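You operate a simulated robot arm through the tools that you are given. There is no shell and no other tool. Be economical: measure what you need, move in short steps, check, and stop when the job is done.

You run a simulated robot arm. Do the job below in one go: nothing can be reset, and whatever is moved stays where it is left.

Task
Set the blue-knob divider to 5. Take the yellow drum and put it on the roof of the tall cooler. Fetch the white paper towels and set it on the left worktop of the sink. Fetch the oat tub from the capper end of the filling bench and set it on the worktop over the washer. Put the yellow cup in the inside of the rinse bowl. Stack the 4 tray of limes from the capper end of the filling bench on top of the 5 tray of limes. Press the orange tap button three times. Stack the beans green pack from the capper end of the filling bench on top of the tofu green pack. Any order will do. Set down upright: oat tub. The blue-knob divider goes toward x +0.0, y -1.0, z +0.0 (a direction in the base frame), to its stop.

It is judged by the outcome, as a careful person would: the job done as asked, and still so three seconds after it is handed in. It fails if anything else is knocked over, pushed out of place, dropped, spilled or broken. Flat cloth is picked up by pressing the open fingertips on it (5 to 10 N) and closing them slowly along it; thin cloth reads only 2 to 8 mm in the jaws.

Robot
A 7-joint arm with a fingered hand on a trunk, on a base that drives. Base frame: it is fixed to the floor where the robot stands at the start and does not move with it; the origin is under the middle of the robot, x ahead of it, y to its left, z up. Units: m, degrees, N and s.
With the tool pointing down near the work surface it reaches from about 0.36 to 0.84 m from the robot's upright axis, wherever it stands. Its first joint turns from -115.0 to 115.0 degrees. Places, roughly: blue-knob divider [0.7, 0.2, 0.6]; green pack [2.25, 5.25, 0.75]; inside of the rinse bowl [4.3, 4.7, 0.7]; left worktop of the sink [4.3, 5.8, 0.9]; oat tub [2.75, 5.25, 0.75]; orange tap button [2.4, 5.4, 1.1]; roof of the tall cooler [0.3, 5.7, 1.5]; tray of limes [2.75, 5.5, 0.75]; white paper towels (9x7x4 cm) [4.4, 3.9, 0.9]; worktop over the washer (23x31 cm) [4.2, 3.5, 0.9]; yellow cup (7x7x6 cm) [2.7, 5.5, 0.8]; yellow drum (11x11x7 cm) [4.2, 4.1, 0.9]. Payload 5 kg.
The tool frame sits at the grasp point between the pads (the TCP): z along the fingers, y along the line on which they close. The tips reach 0.032 m beyond it. The gripper opens to 0.16 m. The gripper's body begins 0.089 m behind the TCP. The gripper is a hand of 4 fingers: y runs from the thumb to the fingers, the wrist lies at [0, 0, -0.267] in the tool frame, and closing takes about 1.5 s.
Orientation is told as [roll, pitch, yaw] about the base's x, y, z axes, in that order, counted from this pose: with the fingers straight down and closing along the base's y, the tool's x points along the base's -x, its y along +y and its z along -z.

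Tools
- The arm moves only by the tool arm_command. Its argument "targets" is a list of rows, each an object of numbers (a shift or turn left out is 0, a gripper value left out holds the last): "tx", "ty", "tz": the shift along the tool's x, y, z in units of 200 mm (1.0 is 200 mm); "rx", "ry", "rz": the turn, a rotation vector about the tool's x, y, z in units of 120 degrees (1.0 is 120 degrees). In form: [{"tx": .., "ty": .., "tz": .., "rx": .., "ry": .., "rz": ..}, ...]. A call has 1 to 20 rows; each row is the pose to reach, as a shift and turn from the pose commanded when the call began, along the tool's axes at that moment. "hand" is the opening, from 0 (shut) to 1 (fully open), set as the call begins (left out, the last holds). A call with a number of a shift or a turn outside -1 to 1 is refused whole. A row lasts 0.2 s, in which the tool goes at most 0.05 m and 8.6 degrees; a call with a longer step from one row to the next is refused whole, and so is a gripper value outside its range. Where a pose cannot be reached the arm comes as near as it can. A force on the tool above 40 N (or 10 N above the force at the start of the call, whichever is more), or a blocked arm, ends the call early, and 0.2 s more pass. The fingers move at their own pace (about 0.108 m/s each) and stop on an object; they squeeze with about 22 N. The grip force told is the motor's: it shows also when the fingers shut on nothing. Time passes only in rows, and 0.2 s behind the last, so rows that repeat a pose let the fingers close. It gives the time, the measured TCP pose, the force on the tool (base axes), the opening and the grip force at its end, in the units of the frame above (readings bear some noise), with the torque about the TCP (base axes, N m) and any sound that the robot's microphone picked up.
- Cameras (640 x 400 px; columns grow to the right, rows downward): "scene" is now at [0.0255, 0.1715, 1.5773]; the picture's right is [0.33, -0.94, 0.00], its down [-0.72, -0.25, -0.65] and it looks along [0.61, 0.21, -0.76] (base axes); focal length 254 px, centre (320, 200). "wrist" rides on the gripper at [0.08, -0.004, -0.114] in the tool frame; the picture's right is [0.05, 1.00, 0.00], its down [-0.82, 0.04, -0.58] and it looks along [-0.58, 0.03, 0.82] (tool axes); focal length 265 px, centre (320, 200). There is no depth. A picture from a camera that has moved, and an enlarged one, comes with that camera's place and axes in the base frame and with its lens. The place of the scene camera against the robot may be out by one fixed shift of up to 0.025 m in any direction.
- camera(camera): a new picture of that camera. No time passes.
- lift_body(by): slides the trunk up (or, below 0, down) by that many m; the arm and the scene camera ride with it, the base frame stays. It gives what a move gives, with no picture.
- base_move(legs): drives the robot by 1 to 6 legs, each [ahead, turn to the left] in m and degrees, along the robot's own axes; the way and the turn of a leg run together, so that a leg with both is an arc; at most 1.5 m and 180 degrees a leg. The arm and the cameras ride along, it lands a little off, and it stops where it bumps. It gives what a move gives.
- preshape(shape): the hand has 4 fingers and takes this shape, open, in about a second: jaw (thumb against the fingers, like two jaws); tri (thumb and two fingers); tip (a fingertip pinch); poke (one finger out to press); point (the index stretched); flat (the hand flat); cup (the hand cupped); fist (a fist). The gripper value then closes the fingers along that shape, each until it touches; the sizes above hold for jaw. It gives what a move gives, with no picture.
- turn_head(pan, tilt): turns the head with the scene camera to pan (to the left, within 155 degrees either way) and tilt (down, from -29 to 69), counted from straight ahead of the robot. It gives what a move gives.
- zoom(camera, box): a new picture of the part [left, top, right, bottom] of that camera's present view, enlarged. No time passes.
- close_job(): hands the job in; it is judged then, once.

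Work in short steps. Places have to be worked out from the pictures, the camera data and where the tool is seen: move nearer, look again, correct. Check each grasp and each placing, and mend what went wrong. You have 207 turns and 192 pictures in all, those below and enlarged ones among them. Open the gripper and draw the arm clear of the work before you hand the job in, unless the task says otherwise; then end with one line.

The tools are called as name(argument=value, ...) on one line, values as JSON. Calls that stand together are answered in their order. arm_command: Moves the arm, as the interface text tells. Its arguments: {"type":"object","properties":{"targets":{"type":"array"},"hand":{"type":"number"}},"required":["targets"]} The other tools are called the same way: lift_body (by) slides the trunk up or down; preshape (shape) gives the hand a shape; base_move (legs) drives the base; turn_head (pan, tilt) turns the head that bears the scene camera; camera (camera) takes a picture; zoom (camera, box) takes an enlarged picture of a part of a camera's view; close_job () hands the job in.

At the start:

```text
time_s: 0.0
tool_pos: [0.545, 0.314, 1.0313]
tool_rot: [-0.1, -0.1, 0.1]
wrist_force: [0.1, 0.4, 0.9]
ft_torque: [-0.01, -0.02, 0.01]
opening: 0.1596
finger_force: 0.1
shape: jaw
trunk travel left (down, up): [-0.7, 0.29]
robot x, y, heading: [-0.001, 0.0003, 0.1]
head pan, tilt: [19.3, 49.6]
```

scene: 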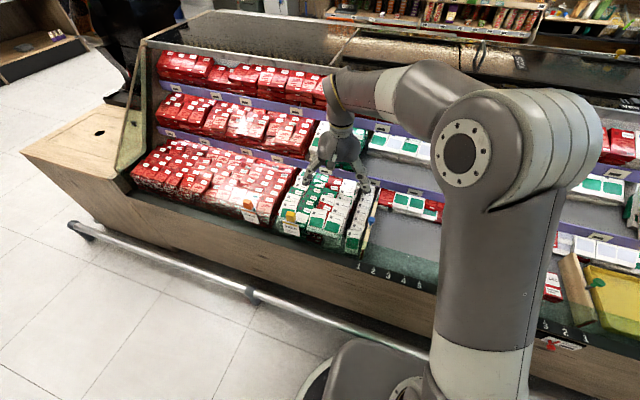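
wrist: 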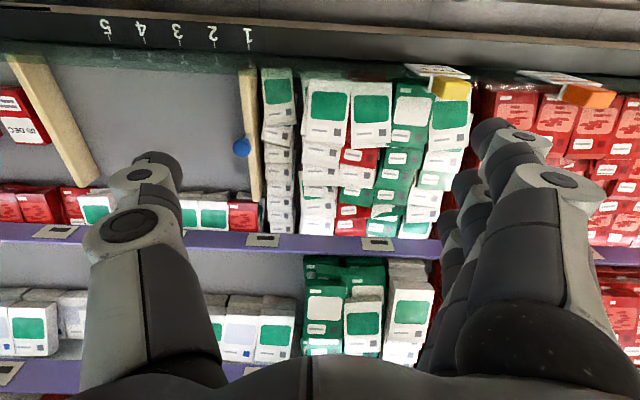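

I'll look closer at the divider with both cameras to find its place.

zoom(camera="scene", box=[270, 140, 450, 300])

zoom(camera="wrist", box=[0, 0, 320, 240])

```text
2.50 times, centred on (360, 220) of scene
camera zoom: at [0.0255, 0.1715, 1.5773], right [0.33, -0.94, 0.0], down [-0.72, -0.25, -0.65], along [0.61, 0.21, -0.76], focal length 636 px, centre (220, 150)
```

zoom: 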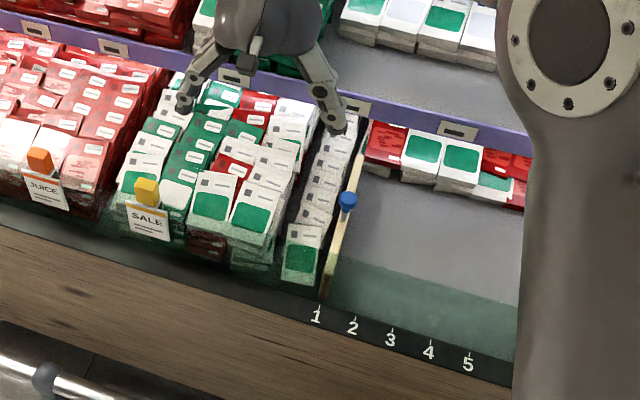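

```text
1.67 times, centred on (160, 120) of wrist
camera zoom: at [0.4653, 0.3099, 1.1453], right [-0.05, 1.0, 0.0], down [0.82, 0.04, 0.58], along [0.58, 0.03, -0.82], focal length 442 px, centre (587, 333)
```

zoom: 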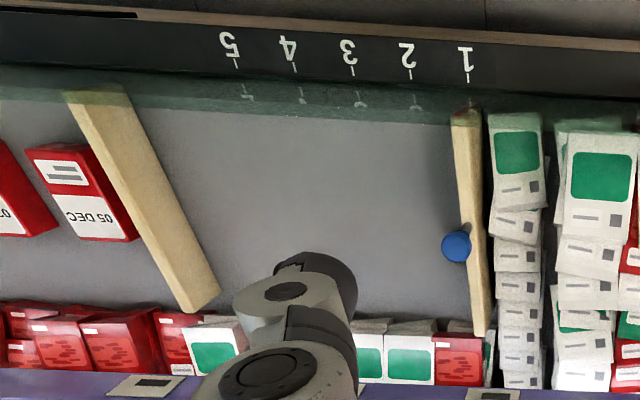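

I judge the knob to be around (0.70, 0.16, 0.64). I'll move nearer above it and look again from a second viewpoint.

arm_command(targets=[{"tx": -0.05, "ty": -0.13, "tz": 0.15}, {"tx": -0.1, "ty": -0.26, "tz": 0.3}, {"tx": -0.15, "ty": -0.39, "tz": 0.45}, {"tx": -0.2, "ty": -0.52, "tz": 0.6}, {"tx": -0.25, "ty": -0.65, "tz": 0.75}])

camera(camera="wrist")

camera(camera="scene")

```text
time_s: 1.2
tool_pos: [0.5949, 0.1811, 0.8805]
tool_rot: [0.0, 0.0, 0.0]
wrist_force: [-0.8, 1.0, 0.5]
ft_torque: [-0.01, -0.01, 0.04]
opening: 0.1597
finger_force: 0.1
shape: jaw
trunk travel left (down, up): [-0.7, 0.29]
robot x, y, heading: [-0.0012, -0.0013, 0.0]
head pan, tilt: [19.3, 49.6]
```

```text
187 pictures are left
camera wrist: at [0.515, 0.1772, 0.9944], right [-0.05, 1.0, 0.0], down [0.81, 0.04, 0.58], along [0.58, 0.03, -0.82], focal length 265 px, centre (320, 200)
```

wrist: 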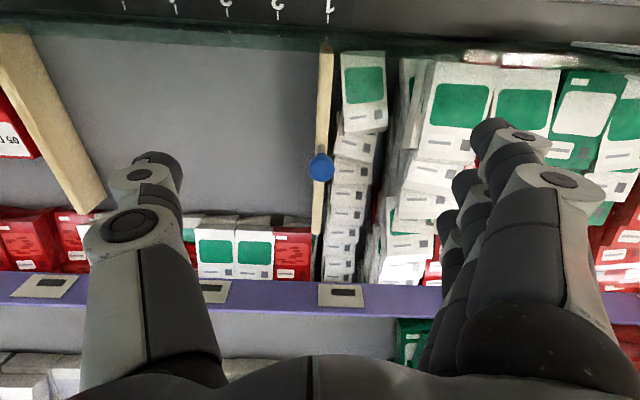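

```text
186 pictures are left
camera scene: at [0.0259, 0.171, 1.5774], right [0.33, -0.94, 0.0], down [-0.72, -0.25, -0.65], along [0.61, 0.21, -0.76], focal length 254 px, centre (320, 200)
```

scene: 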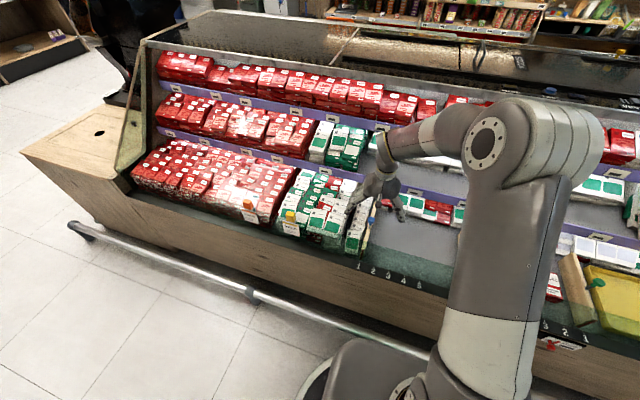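

Triangulated from two views, the knob sits at about (0.661, 0.186, 0.722), well above the boxes (tops ~0.61). I'll lower the half-open jaw round it.

arm_command(targets=[{"tx": -0.08, "ty": 0.006, "tz": 0.19}, {"tx": -0.16, "ty": 0.012, "tz": 0.38}, {"tx": -0.25, "ty": 0.018, "tz": 0.58}, {"tx": -0.33, "ty": 0.025, "tz": 0.74}], hand=0.6)

camera(camera="wrist")

zoom(camera="scene", box=[300, 140, 460, 280])

```text
time_s: 2.2
tool_pos: [0.6625, 0.1888, 0.7328]
tool_rot: [0.0, 0.0, 0.0]
wrist_force: [-1.0, 0.2, -0.1]
ft_torque: [-0.02, 0.02, 0.0]
opening: 0.0961
finger_force: 0.0
shape: jaw
trunk travel left (down, up): [-0.7, 0.29]
robot x, y, heading: [-0.0025, -0.003, -0.1]
head pan, tilt: [19.3, 49.6]
```

```text
185 pictures are left
camera wrist: at [0.5831, 0.1859, 0.8466], right [-0.05, 1.0, 0.0], down [0.82, 0.04, 0.58], along [0.58, 0.03, -0.82], focal length 265 px, centre (320, 200)
```

wrist: 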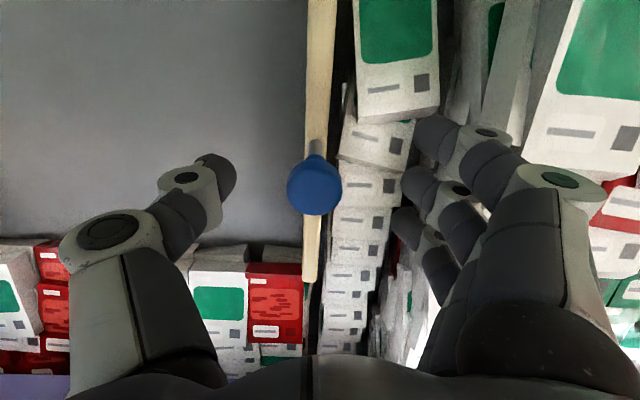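

```text
2.86 times, centred on (380, 210) of scene
camera zoom: at [0.0262, 0.1716, 1.5773], right [0.33, -0.94, 0.0], down [-0.72, -0.25, -0.65], along [0.61, 0.21, -0.76], focal length 727 px, centre (149, 171)
```

zoom: 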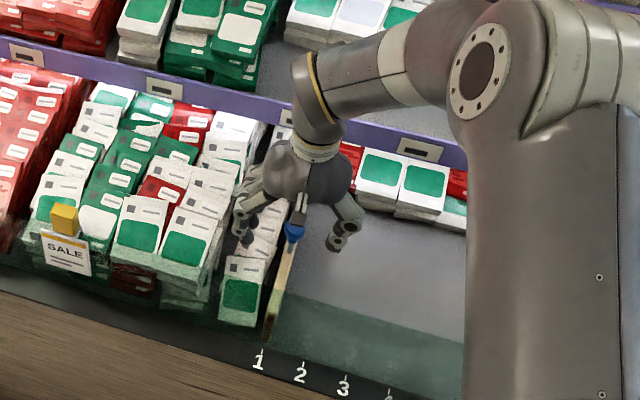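

The knob is centred between the fingers. Lower a little and close.

arm_command(targets=[{"tz": 0.06}, {"tz": 0.06}, {"tz": 0.06}, {"tz": 0.06}, {"tz": 0.06}, {"tz": 0.06}], hand=0.08)

camera(camera="wrist")

```text
time_s: 3.6
tool_pos: [0.6613, 0.1894, 0.723]
tool_rot: [0.1, 0.1, -0.1]
wrist_force: [0.8, -1.6, 0.6]
ft_torque: [-0.02, 0.05, 0.03]
opening: 0.0136
finger_force: 0.1
shape: jaw
trunk travel left (down, up): [-0.7, 0.29]
robot x, y, heading: [0.0009, -0.0008, -0.0]
head pan, tilt: [19.3, 49.6]
```

```text
183 pictures are left
camera wrist: at [0.5821, 0.1854, 0.8356], right [-0.05, 1.0, 0.0], down [0.82, 0.04, 0.58], along [0.58, 0.03, -0.82], focal length 265 px, centre (320, 200)
```

wrist: 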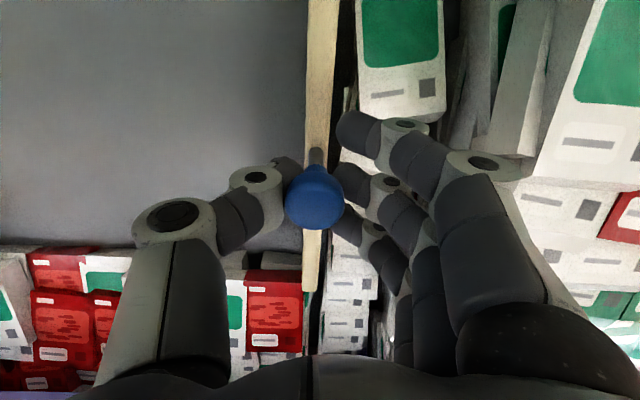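

The fingers enclose the knob's post (thumb at -y side, fingers at +y). Grip and pull toward -y by 0.2 m slowly, watching force.

arm_command(targets=[{}, {}, {"ty": -0.08}, {"ty": -0.16}, {"ty": -0.24}, {"ty": -0.32}, {"ty": -0.4}, {"ty": -0.48}, {"ty": -0.56}, {"ty": -0.64}, {"ty": -0.72}, {"ty": -0.8}, {"ty": -0.88}, {"ty": -0.96}], hand=0)

camera(camera="wrist")

camera(camera="scene")

```text
time_s: 6.6
tool_pos: [0.6618, -0.0014, 0.7226]
tool_rot: [0.0, 0.0, 0.0]
wrist_force: [1.6, 1.3, -0.4]
ft_torque: [0.21, -0.04, 0.02]
opening: 0.0001
finger_force: 21.9
shape: jaw
trunk travel left (down, up): [-0.7, 0.29]
robot x, y, heading: [0.0007, 0.0013, 0.1]
head pan, tilt: [19.3, 49.6]
```

```text
182 pictures are left
camera wrist: at [0.5819, -0.007, 0.8357], right [-0.05, 1.0, 0.0], down [0.82, 0.04, 0.58], along [0.58, 0.03, -0.82], focal length 265 px, centre (320, 200)
```

wrist: 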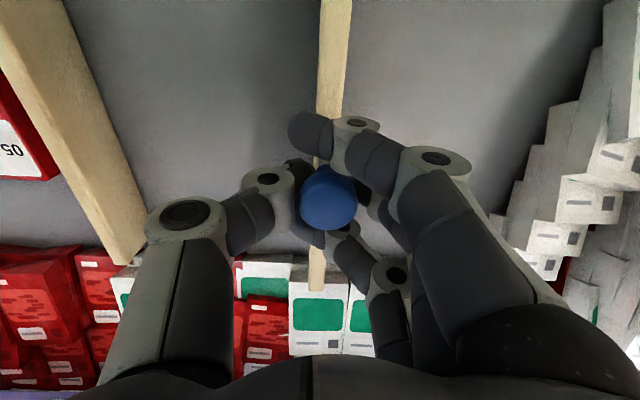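

```text
181 pictures are left
camera scene: at [0.0256, 0.1715, 1.5774], right [0.33, -0.94, 0.0], down [-0.72, -0.25, -0.65], along [0.61, 0.21, -0.76], focal length 254 px, centre (320, 200)
```

scene: 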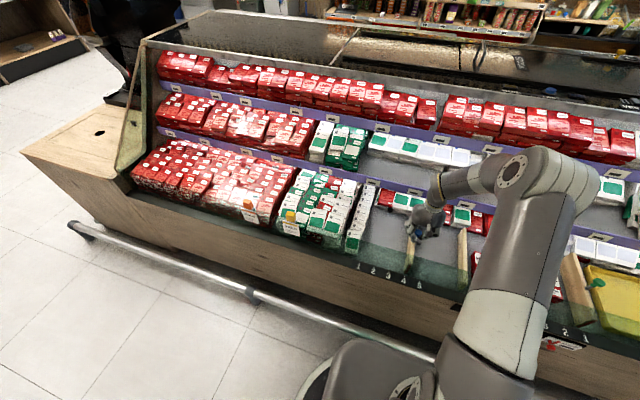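

The divider slides freely and is about at mark 4. Continue slowly until it stops.

arm_command(targets=[{"ty": -0.05}, {"ty": -0.1}, {"ty": -0.15}, {"ty": -0.2}, {"ty": -0.25}, {"ty": -0.3}, {"ty": -0.35}, {"ty": -0.4}, {"ty": -0.45}, {"ty": -0.5}])

camera(camera="wrist")

zoom(camera="scene", box=[340, 170, 500, 310])

```text
time_s: 8.9
tool_pos: [0.6623, -0.0872, 0.7214]
tool_rot: [0.8, 0.0, 0.7]
wrist_force: [1.7, 31.0, 2.4]
ft_torque: [0.73, -0.05, -0.11]
opening: 0.0
finger_force: 21.9
shape: jaw
trunk travel left (down, up): [-0.7, 0.29]
robot x, y, heading: [-0.0001, 0.0034, 0.6]
head pan, tilt: [19.3, 49.6]
stopped in row 10: the force on the tool passed its limit (the readings are from after the stop); the commanded pose is now the measured one
```

```text
180 pictures are left
camera wrist: at [0.5832, -0.0931, 0.8354], right [-0.06, 1.0, 0.01], down [0.81, 0.04, 0.58], along [0.58, 0.05, -0.82], focal length 265 px, centre (320, 200)
```

wrist: 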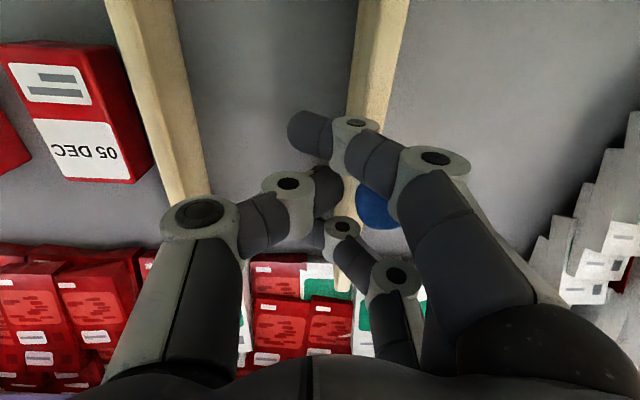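

```text
2.86 times, centred on (420, 240) of scene
camera zoom: at [0.0243, 0.1749, 1.5769], right [0.34, -0.94, 0.0], down [-0.72, -0.26, -0.65], along [0.61, 0.22, -0.76], focal length 727 px, centre (34, 86)
```

zoom: 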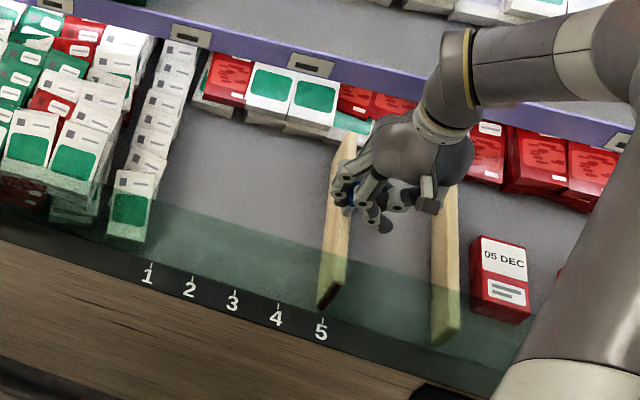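

The divider stopped at mark 5 with ~40 N resistance. I'll relax 1 cm and open the hand, then check the divider stayed.

arm_command(targets=[{"ty": 0.03}, {"ty": 0.03}, {"ty": 0.03}, {"ty": 0.03}], hand=0.6)

camera(camera="wrist")

```text
time_s: 9.9
tool_pos: [0.6629, -0.0925, 0.7219]
tool_rot: [0.4, 0.0, 0.3]
wrist_force: [-0.7, 0.8, -0.2]
ft_torque: [-0.01, -0.04, 0.0]
opening: 0.0963
finger_force: 0.0
shape: jaw
trunk travel left (down, up): [-0.7, 0.29]
robot x, y, heading: [-0.0, 0.001, 0.0]
head pan, tilt: [19.3, 49.6]
```

```text
178 pictures are left
camera wrist: at [0.5823, -0.0973, 0.8355], right [-0.06, 1.0, 0.01], down [0.81, 0.04, 0.58], along [0.58, 0.04, -0.82], focal length 265 px, centre (320, 200)
```

wrist: 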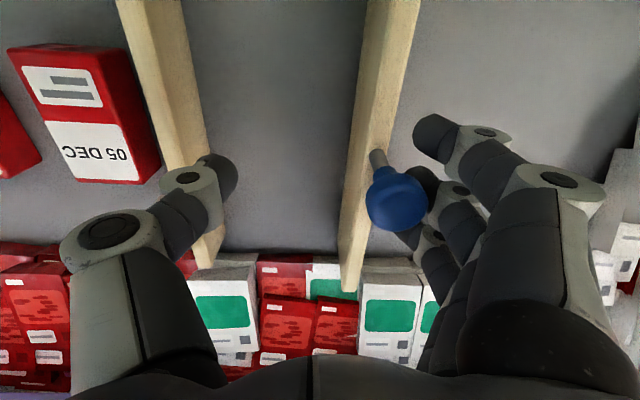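

Open. I'll centre on the knob and raise straight up clear, then look.

arm_command(targets=[{"ty": 0.1}, {"ty": 0.1}, {"ty": 0.1, "tz": -0.2}, {"ty": 0.1, "tz": -0.4}, {"ty": 0.1, "tz": -0.6}, {"ty": 0.1, "tz": -0.8}, {"ty": 0.1, "tz": -1.0}])

zoom(camera="scene", box=[340, 170, 500, 310])

camera(camera="wrist")

```text
time_s: 11.5
tool_pos: [0.6635, -0.0716, 0.9211]
tool_rot: [0.5, 0.0, 0.1]
wrist_force: [0.3, 0.5, -1.1]
ft_torque: [0.0, -0.04, -0.01]
opening: 0.0962
finger_force: 0.1
shape: jaw
trunk travel left (down, up): [-0.7, 0.29]
robot x, y, heading: [0.0002, -0.0002, -0.1]
head pan, tilt: [19.3, 49.6]
```

```text
2.86 times, centred on (420, 240) of scene
camera zoom: at [0.0246, 0.1716, 1.5773], right [0.33, -0.94, 0.0], down [-0.72, -0.25, -0.65], along [0.61, 0.22, -0.76], focal length 727 px, centre (34, 86)
```

zoom: 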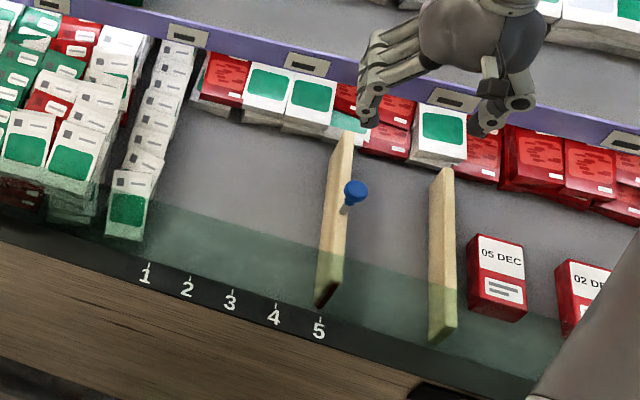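

```text
176 pictures are left
camera wrist: at [0.5832, -0.0776, 1.0342], right [-0.06, 1.0, 0.01], down [0.81, 0.04, 0.58], along [0.58, 0.04, -0.82], focal length 265 px, centre (320, 200)
```

wrist: 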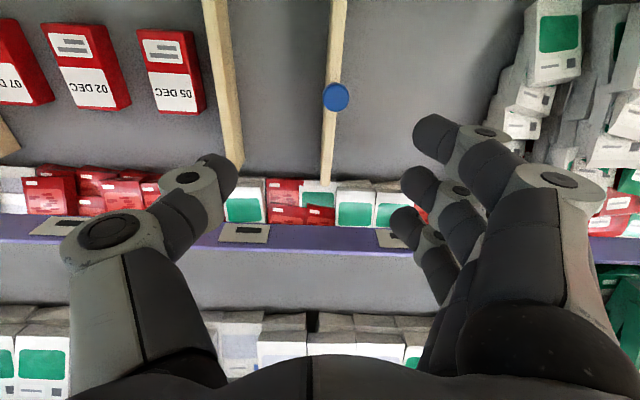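

The divider stands at 5. Now I draw the arm back and up, and look around to the left for the route.

arm_command(targets=[{"tx": 0.15, "tz": -0.15}, {"tx": 0.3, "tz": -0.3}, {"tx": 0.45, "tz": -0.45}, {"tx": 0.6, "tz": -0.6}, {"tx": 0.75, "tz": -0.7}, {"tx": 0.95, "tz": -0.7}, {"tx": 1.0, "tz": -0.7}])

turn_head(pan=75, tilt=15)

camera(camera="scene")

turn_head(pan=30, tilt=10)

camera(camera="scene")

turn_head(pan=130, tilt=15)

camera(camera="scene")

```text
time_s: 13.1
tool_pos: [0.4594, -0.0761, 1.0605]
tool_rot: [0.3, 0.0, 0.2]
wrist_force: [-0.6, -0.6, 0.0]
ft_torque: [0.0, -0.02, 0.0]
opening: 0.0959
finger_force: 0.1
shape: jaw
trunk travel left (down, up): [-0.7, 0.29]
robot x, y, heading: [-0.0035, 0.0018, 0.2]
head pan, tilt: [19.3, 49.6]
```

```text
time_s: 14.3
tool_pos: [0.459, -0.0758, 1.0611]
tool_rot: [0.3, -0.1, 0.2]
wrist_force: [0.1, -0.5, 0.1]
ft_torque: [0.01, -0.01, 0.0]
opening: 0.0961
finger_force: 0.0
shape: jaw
trunk travel left (down, up): [-0.7, 0.29]
robot x, y, heading: [0.0005, 0.0004, 0.3]
head pan, tilt: [75.0, 15.0]
```

```text
175 pictures are left
camera scene: at [-0.0239, 0.2361, 1.6304], right [0.97, -0.26, 0.0], down [-0.07, -0.25, -0.97], along [0.25, 0.93, -0.26], focal length 254 px, centre (320, 200)
```

scene: 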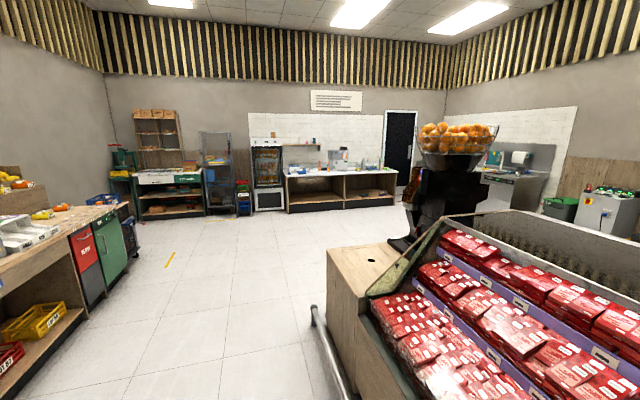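

```text
time_s: 15.4
tool_pos: [0.4608, -0.0751, 1.062]
tool_rot: [0.4, -0.1, 0.2]
wrist_force: [-0.6, -0.7, -0.3]
ft_torque: [0.02, -0.01, 0.02]
opening: 0.0962
finger_force: 0.2
shape: jaw
trunk travel left (down, up): [-0.7, 0.29]
robot x, y, heading: [0.0005, -0.005, 0.1]
head pan, tilt: [30.0, 10.0]
```

```text
174 pictures are left
camera scene: at [0.0325, 0.1926, 1.6386], right [0.5, -0.86, 0.0], down [-0.15, -0.09, -0.98], along [0.85, 0.5, -0.17], focal length 254 px, centre (320, 200)
```

scene: 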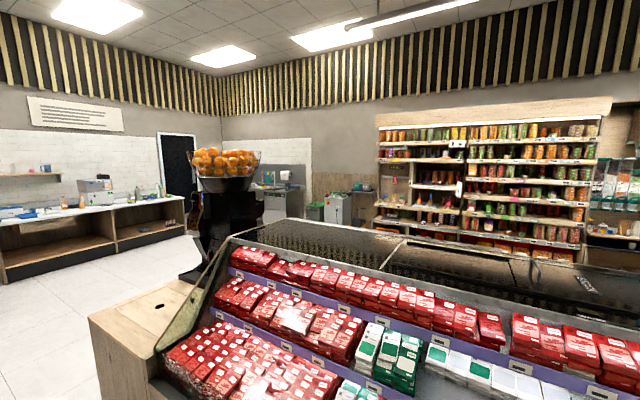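

```text
time_s: 17.2
tool_pos: [0.4598, -0.0761, 1.0609]
tool_rot: [0.4, -0.2, 0.3]
wrist_force: [-0.2, -1.1, 0.1]
ft_torque: [-0.02, -0.02, 0.01]
opening: 0.0961
finger_force: 0.1
shape: jaw
trunk travel left (down, up): [-0.7, 0.29]
robot x, y, heading: [0.0019, -0.0003, 0.1]
head pan, tilt: [130.0, 15.0]
```

```text
173 pictures are left
camera scene: at [-0.1081, 0.2172, 1.6305], right [0.76, 0.64, 0.0], down [0.17, -0.2, -0.97], along [-0.62, 0.74, -0.26], focal length 254 px, centre (320, 200)
```

scene: 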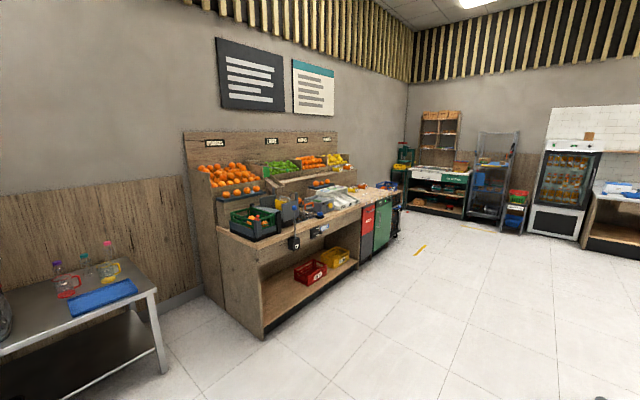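

The bench stands on the far wall (+y), the cooler left of it, the sink and washer along the right. I'll back off, turn left and drive up the aisle.

base_move(legs=[[-0.25, 0], [0, 90], [1.5, 0], [1.5, 0]])

turn_head(pan=-35, tilt=20)

camera(camera="scene")

turn_head(pan=-90, tilt=20)

camera(camera="scene")

```text
time_s: 37.0
tool_pos: [-0.1523, 3.4766, 1.0605]
tool_rot: [0.4, 0.0, 89.4]
wrist_force: [-0.4, -0.2, -0.2]
ft_torque: [0.04, 0.0, -0.03]
opening: 0.096
finger_force: 0.0
shape: jaw
trunk travel left (down, up): [-0.7, 0.29]
robot x, y, heading: [-0.2377, 3.017, 89.3]
head pan, tilt: [130.0, 15.0]
```

```text
time_s: 39.5
tool_pos: [-0.1522, 3.4761, 1.0607]
tool_rot: [0.4, -0.2, 89.4]
wrist_force: [0.1, -0.1, -0.2]
ft_torque: [-0.01, 0.01, 0.0]
opening: 0.0961
finger_force: 0.1
shape: jaw
trunk travel left (down, up): [-0.7, 0.29]
robot x, y, heading: [-0.2333, 3.0166, 89.0]
head pan, tilt: [-35.0, 20.0]
```

```text
172 pictures are left
camera scene: at [-0.3256, 3.0244, 1.6223], right [0.81, -0.58, 0.0], down [-0.2, -0.28, -0.94], along [0.55, 0.76, -0.34], focal length 254 px, centre (320, 200)
```

scene: 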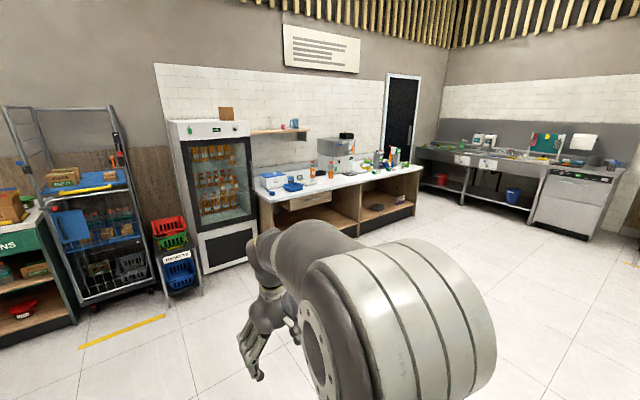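

```text
time_s: 40.7
tool_pos: [-0.1527, 3.4762, 1.0611]
tool_rot: [0.5, -0.2, 89.5]
wrist_force: [-0.1, 0.1, -0.2]
ft_torque: [-0.01, -0.01, -0.02]
opening: 0.0964
finger_force: 0.0
shape: jaw
trunk travel left (down, up): [-0.7, 0.29]
robot x, y, heading: [-0.2342, 3.0205, 89.3]
head pan, tilt: [-90.0, 20.0]
```

```text
171 pictures are left
camera scene: at [-0.2868, 2.9477, 1.6223], right [-0.01, -1.0, 0.0], down [-0.34, 0.0, -0.94], along [0.94, -0.01, -0.34], focal length 254 px, centre (320, 200)
```

scene: 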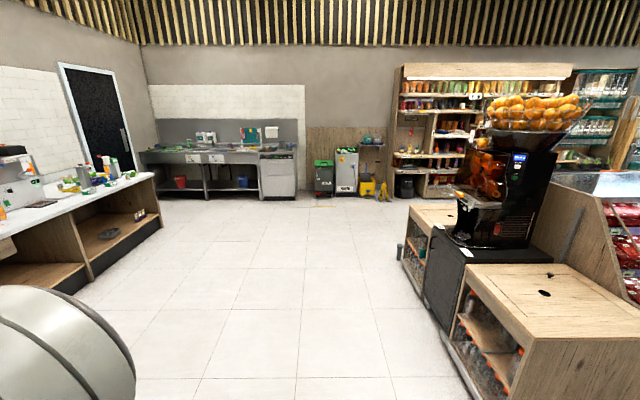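

The lane is clear. I'll drive diagonally to in front of the capper end of the bench and face it.

base_move(legs=[[0, -60.5], [1.5, 0], [1.5, 0], [0, 61]])

turn_head(pan=10, tilt=40)

camera(camera="scene")

camera(camera="wrist")

```text
time_s: 60.3
tool_pos: [2.4416, 4.8686, 1.0609]
tool_rot: [0.4, -0.1, 89.0]
wrist_force: [-0.7, -0.3, 0.4]
ft_torque: [0.0, 0.02, 0.01]
opening: 0.0961
finger_force: 0.1
shape: jaw
trunk travel left (down, up): [-0.7, 0.29]
robot x, y, heading: [2.3549, 4.4058, 88.6]
head pan, tilt: [-90.0, 20.0]
```

```text
time_s: 62.1
tool_pos: [2.4414, 4.8685, 1.0616]
tool_rot: [0.4, 0.0, 88.9]
wrist_force: [0.0, 0.0, 0.4]
ft_torque: [0.0, -0.01, 0.01]
opening: 0.0961
finger_force: 0.1
shape: jaw
trunk travel left (down, up): [-0.7, 0.29]
robot x, y, heading: [2.3573, 4.4127, 88.9]
head pan, tilt: [10.0, 40.0]
```

```text
170 pictures are left
camera scene: at [2.1973, 4.4258, 1.5909], right [0.99, 0.15, 0.0], down [0.1, -0.64, -0.77], along [-0.12, 0.76, -0.64], focal length 254 px, centre (320, 200)
```

scene: 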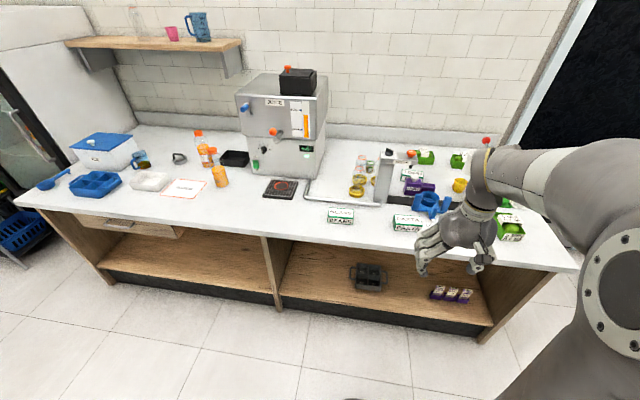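

```text
169 pictures are left
camera wrist: at [2.4457, 4.7878, 1.1751], right [-1.0, -0.03, 0.01], down [-0.02, 0.82, 0.58], along [-0.03, 0.58, -0.82], focal length 265 px, centre (320, 200)
```

wrist: 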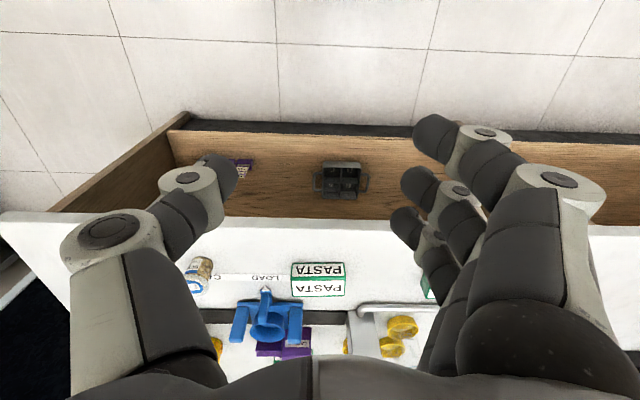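

The bench is in view. I'll enlarge the capper end to identify items.

zoom(camera="scene", box=[300, 120, 480, 240])

zoom(camera="scene", box=[420, 120, 600, 260])

zoom(camera="scene", box=[180, 50, 360, 210])

```text
3.33 times, centred on (390, 180) of scene
camera zoom: at [2.1973, 4.4258, 1.5909], right [0.99, 0.15, 0.0], down [0.1, -0.64, -0.77], along [-0.12, 0.76, -0.64], focal length 848 px, centre (87, 267)
```

zoom: 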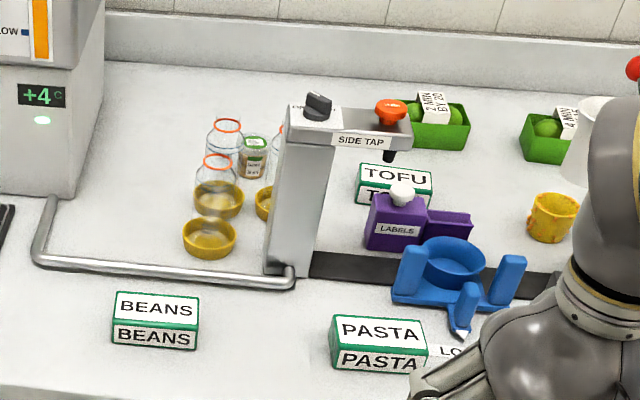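

```text
2.86 times, centred on (510, 190) of scene
camera zoom: at [2.1973, 4.4258, 1.5909], right [0.99, 0.15, 0.0], down [0.1, -0.64, -0.77], along [-0.12, 0.76, -0.64], focal length 727 px, centre (-223, 229)
```

zoom: 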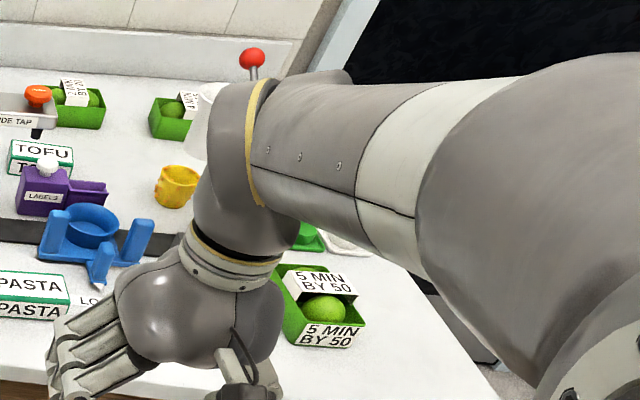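

```text
2.50 times, centred on (270, 130) of scene
camera zoom: at [2.1973, 4.4258, 1.5909], right [0.99, 0.15, 0.0], down [0.1, -0.64, -0.77], along [-0.12, 0.76, -0.64], focal length 636 px, centre (445, 375)
```

zoom: 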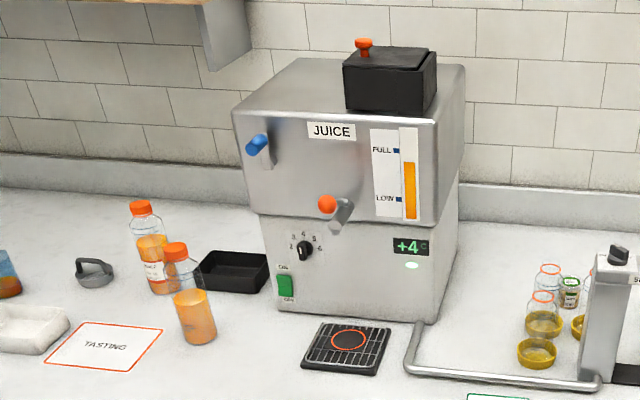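

The orange tap button is on the SIDE TAP column (~(2.42,5.4,1.07)). The arm hides the right side, so I'll swing it left for a clear view.

arm_command(targets=[{"ty": 0.2}, {"ty": 0.4}, {"ty": 0.6}, {"ty": 0.8}, {"ty": 1.0}])

arm_command(targets=[{"ty": 0.2}, {"ty": 0.4}, {"ty": 0.6}, {"ty": 0.8}, {"ty": 1.0}])

turn_head(pan=-20, tilt=45)

camera(camera="scene")

```text
time_s: 63.3
tool_pos: [2.2387, 4.8697, 1.062]
tool_rot: [0.3, 0.0, 88.9]
wrist_force: [0.0, 0.1, 0.1]
ft_torque: [0.0, 0.0, 0.01]
opening: 0.0959
finger_force: 0.1
shape: jaw
trunk travel left (down, up): [-0.7, 0.29]
robot x, y, heading: [2.356, 4.4092, 89.0]
head pan, tilt: [10.0, 40.0]
```

```text
time_s: 64.5
tool_pos: [2.0406, 4.8741, 1.0628]
tool_rot: [0.4, 0.1, 88.9]
wrist_force: [0.4, 0.1, -0.3]
ft_torque: [0.01, 0.0, -0.01]
opening: 0.0959
finger_force: 0.0
shape: jaw
trunk travel left (down, up): [-0.7, 0.29]
robot x, y, heading: [2.3571, 4.4035, 88.8]
head pan, tilt: [10.0, 40.0]
```

```text
time_s: 65.4
tool_pos: [2.0418, 4.8751, 1.063]
tool_rot: [0.4, -0.2, 88.9]
wrist_force: [0.5, 0.2, -0.7]
ft_torque: [-0.01, 0.02, 0.01]
opening: 0.0961
finger_force: 0.0
shape: jaw
trunk travel left (down, up): [-0.7, 0.29]
robot x, y, heading: [2.3543, 4.4082, 88.8]
head pan, tilt: [-20.0, 45.0]
```

```text
165 pictures are left
camera scene: at [2.2394, 4.4178, 1.5836], right [0.93, -0.36, 0.0], down [-0.25, -0.66, -0.71], along [0.25, 0.66, -0.71], focal length 254 px, centre (320, 200)
```

scene: 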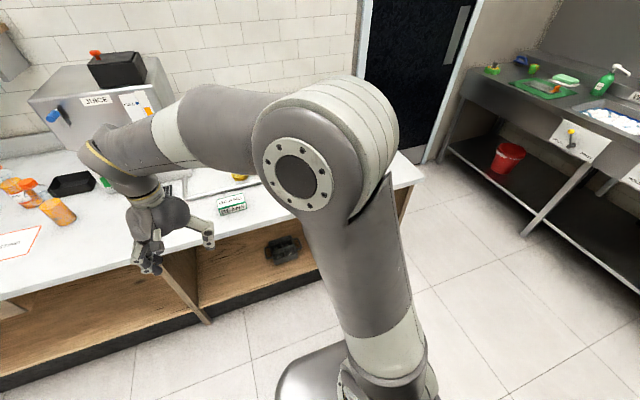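

The shoulder blocks the view on the right, so I'll shift the robot ~0.3 m to the right and a bit nearer.

base_move(legs=[[0, -89], [0.3, 0], [0, 90], [0.2, 0]])

turn_head(pan=0, tilt=45)

camera(camera="scene")

```text
time_s: 76.3
tool_pos: [2.3423, 5.0686, 1.0634]
tool_rot: [0.4, 0.0, 89.6]
wrist_force: [0.3, 1.1, 0.0]
ft_torque: [-0.03, 0.01, 0.01]
opening: 0.096
finger_force: 0.1
shape: jaw
trunk travel left (down, up): [-0.7, 0.29]
robot x, y, heading: [2.6614, 4.6068, 89.2]
head pan, tilt: [-20.0, 45.0]
```

```text
time_s: 77.2
tool_pos: [2.3431, 5.0685, 1.0634]
tool_rot: [0.5, 0.0, 89.6]
wrist_force: [-0.1, 0.5, 0.2]
ft_torque: [0.03, -0.03, -0.02]
opening: 0.0963
finger_force: 0.1
shape: jaw
trunk travel left (down, up): [-0.7, 0.29]
robot x, y, heading: [2.6634, 4.6088, 89.6]
head pan, tilt: [0.0, 45.0]
```

```text
164 pictures are left
camera scene: at [2.5165, 4.6183, 1.5836], right [1.0, -0.01, 0.0], down [-0.01, -0.71, -0.71], along [0.01, 0.71, -0.71], focal length 254 px, centre (320, 200)
```

scene: 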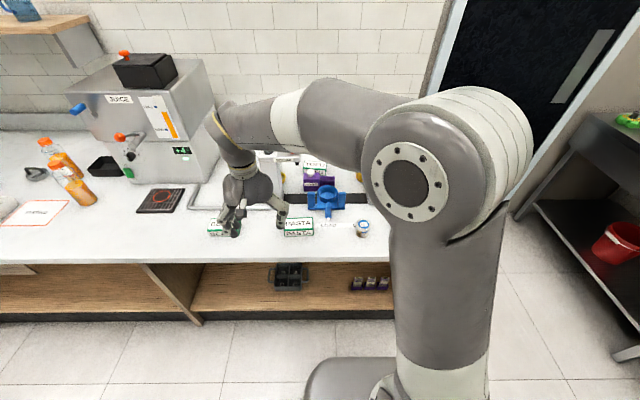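

I'll survey with the wrist camera instead: raise the trunk and bring the hand to mid-bench.

lift_body(by=0.25)

arm_command(targets=[{"ty": -0.2, "tx": 0.1}, {"ty": -0.4, "tx": 0.2}, {"ty": -0.6, "tx": 0.3}, {"ty": -0.8, "tx": 0.4}, {"ty": -1.0, "tx": 0.5}], hand=1)

camera(camera="wrist")

camera(camera="scene")

```text
time_s: 79.7
tool_pos: [2.343, 5.0683, 1.3122]
tool_rot: [0.4, 0.1, 89.5]
wrist_force: [0.8, -0.4, -0.6]
ft_torque: [-0.01, 0.01, 0.0]
opening: 0.0959
finger_force: 0.0
shape: jaw
trunk travel left (down, up): [-0.95, 0.04]
robot x, y, heading: [2.6591, 4.6099, 89.3]
head pan, tilt: [0.0, 45.0]
```

```text
time_s: 80.9
tool_pos: [2.5413, 4.9637, 1.311]
tool_rot: [0.5, -0.1, 89.4]
wrist_force: [0.5, 0.1, 0.0]
ft_torque: [0.0, 0.05, -0.02]
opening: 0.1596
finger_force: 0.1
shape: jaw
trunk travel left (down, up): [-0.95, 0.04]
robot x, y, heading: [2.6604, 4.6056, 89.2]
head pan, tilt: [0.0, 45.0]
```

```text
163 pictures are left
camera wrist: at [2.5473, 4.8836, 1.4253], right [-1.0, -0.04, 0.01], down [-0.03, 0.81, 0.58], along [-0.03, 0.58, -0.82], focal length 265 px, centre (320, 200)
```

wrist: 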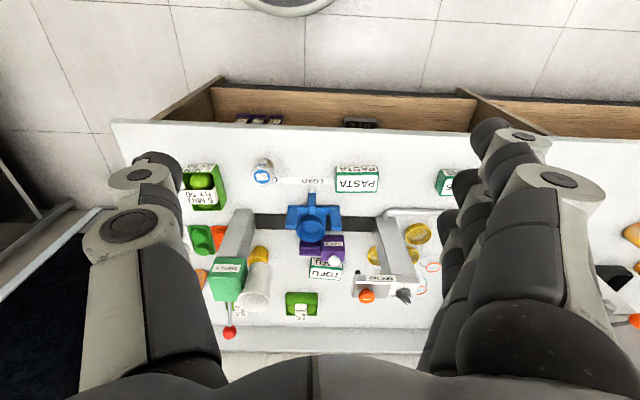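

```text
162 pictures are left
camera scene: at [2.5184, 4.6165, 1.8338], right [1.0, -0.01, 0.0], down [-0.01, -0.71, -0.71], along [0.01, 0.71, -0.71], focal length 254 px, centre (320, 200)
```

scene: 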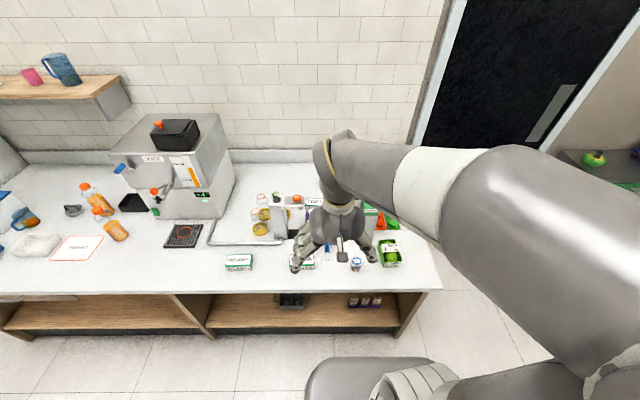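

Enlarging the wrist view to identify objects.

zoom(camera="wrist", box=[160, 140, 320, 240])

zoom(camera="wrist", box=[170, 220, 350, 350])

zoom(camera="wrist", box=[290, 150, 470, 320])

zoom(camera="scene", box=[200, 170, 430, 300])

```text
4.00 times, centred on (240, 190) of wrist
camera zoom: at [2.5473, 4.8836, 1.4253], right [-1.0, -0.04, 0.01], down [-0.03, 0.81, 0.58], along [-0.03, 0.58, -0.82], focal length 1062 px, centre (640, 240)
```

zoom: 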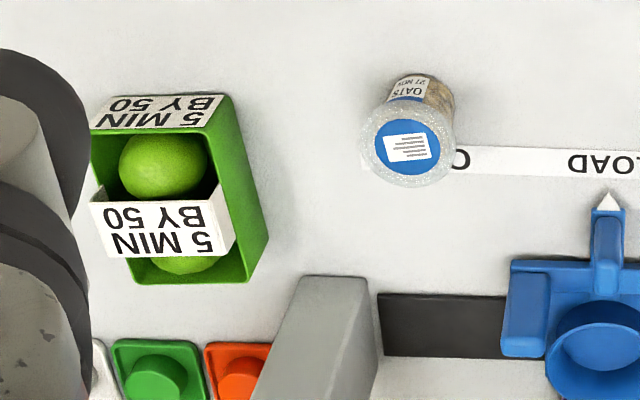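

```text
3.08 times, centred on (260, 285) of wrist
camera zoom: at [2.5473, 4.8836, 1.4253], right [-1.0, -0.04, 0.01], down [-0.03, 0.81, 0.58], along [-0.03, 0.58, -0.82], focal length 817 px, centre (505, -62)
```

zoom: 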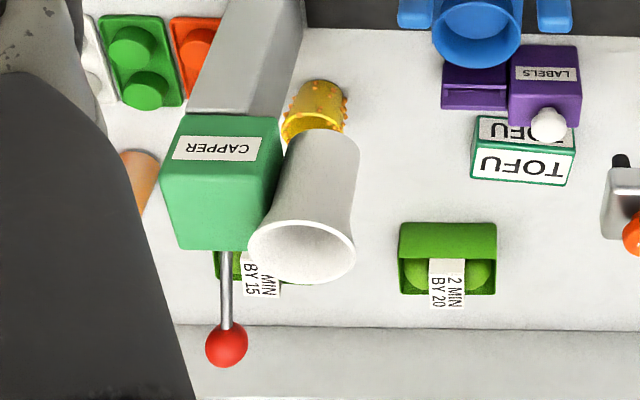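

```text
2.35 times, centred on (380, 235) of wrist
camera zoom: at [2.5473, 4.8836, 1.4253], right [-1.0, -0.04, 0.01], down [-0.03, 0.81, 0.58], along [-0.03, 0.58, -0.82], focal length 624 px, centre (179, 118)
```

zoom: 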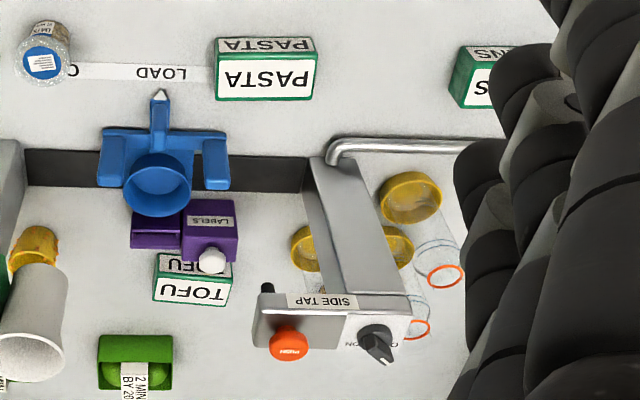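

```text
2.78 times, centred on (315, 235) of scene
camera zoom: at [2.5184, 4.6165, 1.8338], right [1.0, -0.01, 0.0], down [-0.01, -0.71, -0.71], along [0.01, 0.71, -0.71], focal length 708 px, centre (334, 103)
```

zoom: 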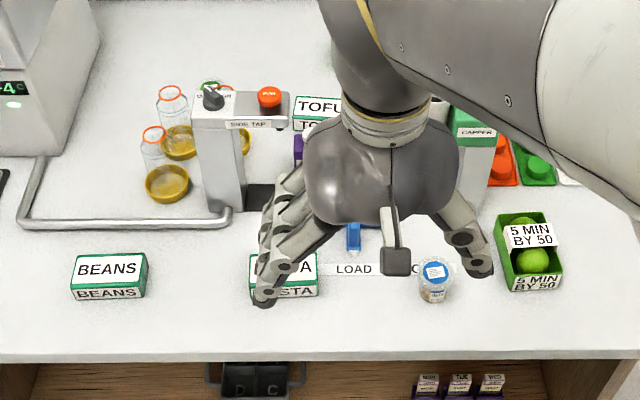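

Bench top works out at ~0.80 m. Next: drive forward 0.1 m, set the poke shape and look at how the finger sits before pressing the button.

base_move(legs=[[0.1, 0]])

preshape(shape="poke")

camera(camera="wrist")

camera(camera="scene")

```text
time_s: 82.1
tool_pos: [2.5411, 5.0678, 1.3107]
tool_rot: [0.5, 0.0, 89.5]
wrist_force: [0.7, 0.9, 0.2]
ft_torque: [-0.04, 0.02, -0.05]
opening: 0.1598
finger_force: 0.1
shape: jaw
trunk travel left (down, up): [-0.95, 0.04]
robot x, y, heading: [2.6655, 4.7074, 89.5]
head pan, tilt: [0.0, 45.0]
```

```text
time_s: 83.0
tool_pos: [2.542, 5.0667, 1.3104]
tool_rot: [0.4, 0.0, 89.4]
wrist_force: [0.2, -0.3, -0.1]
ft_torque: [0.0, -0.02, -0.02]
opening: 0.0
finger_force: 0.0
shape: poke
trunk travel left (down, up): [-0.95, 0.04]
robot x, y, heading: [2.6613, 4.7084, 89.3]
head pan, tilt: [0.0, 45.0]
```

```text
157 pictures are left
camera wrist: at [2.5465, 4.9859, 1.4249], right [-1.0, -0.04, 0.01], down [-0.03, 0.82, 0.58], along [-0.03, 0.58, -0.82], focal length 265 px, centre (320, 200)
```

wrist: 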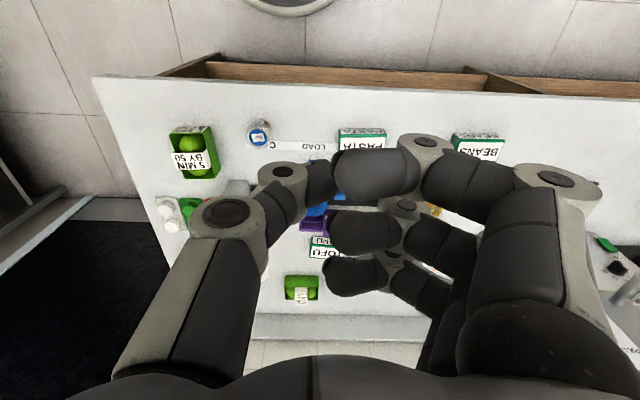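

```text
156 pictures are left
camera scene: at [2.5176, 4.7189, 1.8336], right [1.0, -0.01, 0.0], down [-0.01, -0.71, -0.71], along [0.01, 0.71, -0.71], focal length 254 px, centre (320, 200)
```

scene: 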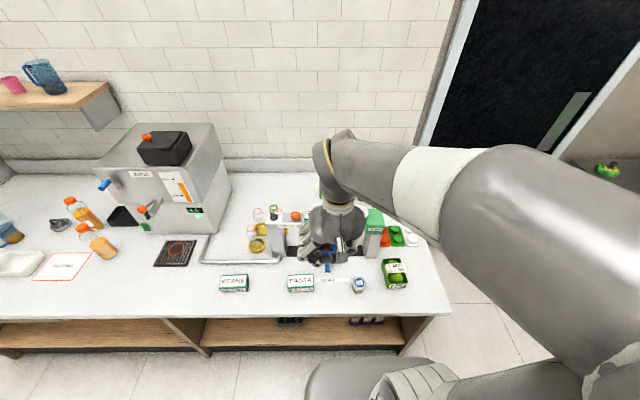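

Poke looks curled here; I'll try "point" to see the index stretched.

preshape(shape="point")

camera(camera="wrist")

zoom(camera="scene", box=[220, 180, 420, 310])

```text
time_s: 83.9
tool_pos: [2.5415, 5.0659, 1.3112]
tool_rot: [0.3, 0.0, 89.4]
wrist_force: [-0.2, 0.0, 0.1]
ft_torque: [-0.01, -0.02, 0.02]
opening: 0.1524
finger_force: 0.0
shape: point
trunk travel left (down, up): [-0.95, 0.04]
robot x, y, heading: [2.6618, 4.706, 89.5]
head pan, tilt: [0.0, 45.0]
```

```text
155 pictures are left
camera wrist: at [2.5466, 4.9857, 1.4249], right [-1.0, -0.04, 0.01], down [-0.03, 0.82, 0.58], along [-0.03, 0.58, -0.82], focal length 265 px, centre (320, 200)
```

wrist: 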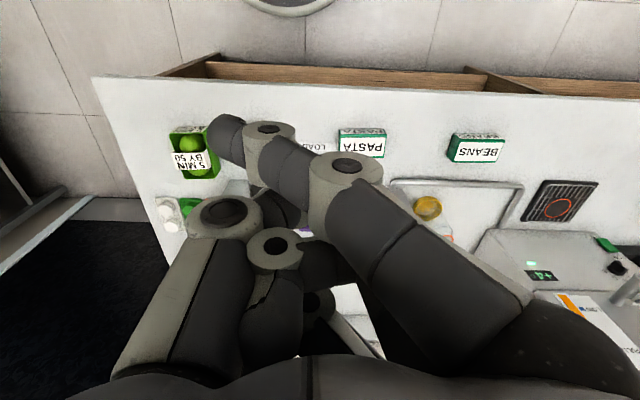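

```text
3.08 times, centred on (320, 245) of scene
camera zoom: at [2.5176, 4.7186, 1.8336], right [1.0, -0.01, 0.0], down [-0.01, -0.71, -0.71], along [0.01, 0.71, -0.71], focal length 782 px, centre (320, 62)
```

zoom: 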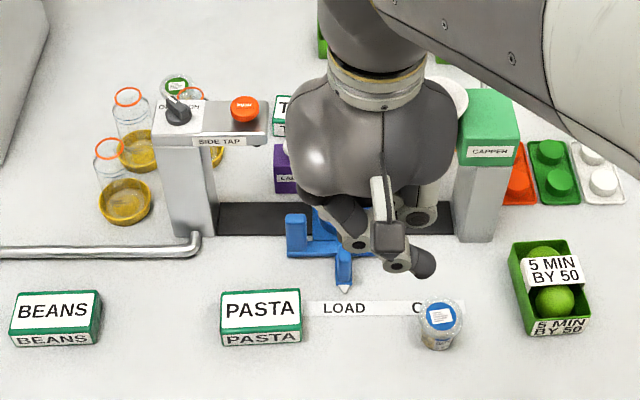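

I'll use the fingertip pinch, shut: its tips meet at the TCP, giving a well-placed narrow pusher.

preshape(shape="tip")

arm_command(targets=[{}, {}, {}, {}, {}, {}, {}], hand=0)

camera(camera="wrist")

```text
time_s: 84.8
tool_pos: [2.5427, 5.0651, 1.3121]
tool_rot: [0.4, -0.1, 89.5]
wrist_force: [-0.1, 0.0, 0.9]
ft_torque: [-0.01, -0.03, -0.02]
opening: 0.1599
finger_force: 0.1
shape: tip
trunk travel left (down, up): [-0.95, 0.04]
robot x, y, heading: [2.6651, 4.7092, 89.4]
head pan, tilt: [0.0, 45.0]
```

```text
time_s: 86.4
tool_pos: [2.5423, 5.067, 1.3112]
tool_rot: [0.4, -0.1, 89.5]
wrist_force: [0.1, 0.4, -0.8]
ft_torque: [0.0, -0.01, 0.0]
opening: 0.0
finger_force: 22.1
shape: tip
trunk travel left (down, up): [-0.95, 0.04]
robot x, y, heading: [2.6592, 4.7056, 89.6]
head pan, tilt: [0.0, 45.0]
```

```text
153 pictures are left
camera wrist: at [2.5465, 4.9856, 1.4249], right [-1.0, -0.04, 0.01], down [-0.03, 0.82, 0.58], along [-0.03, 0.58, -0.82], focal length 265 px, centre (320, 200)
```

wrist: 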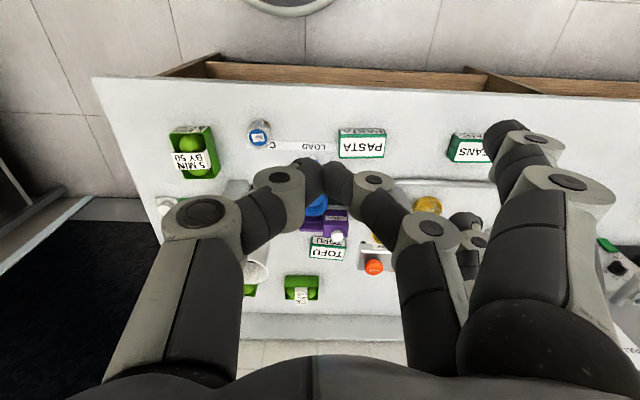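

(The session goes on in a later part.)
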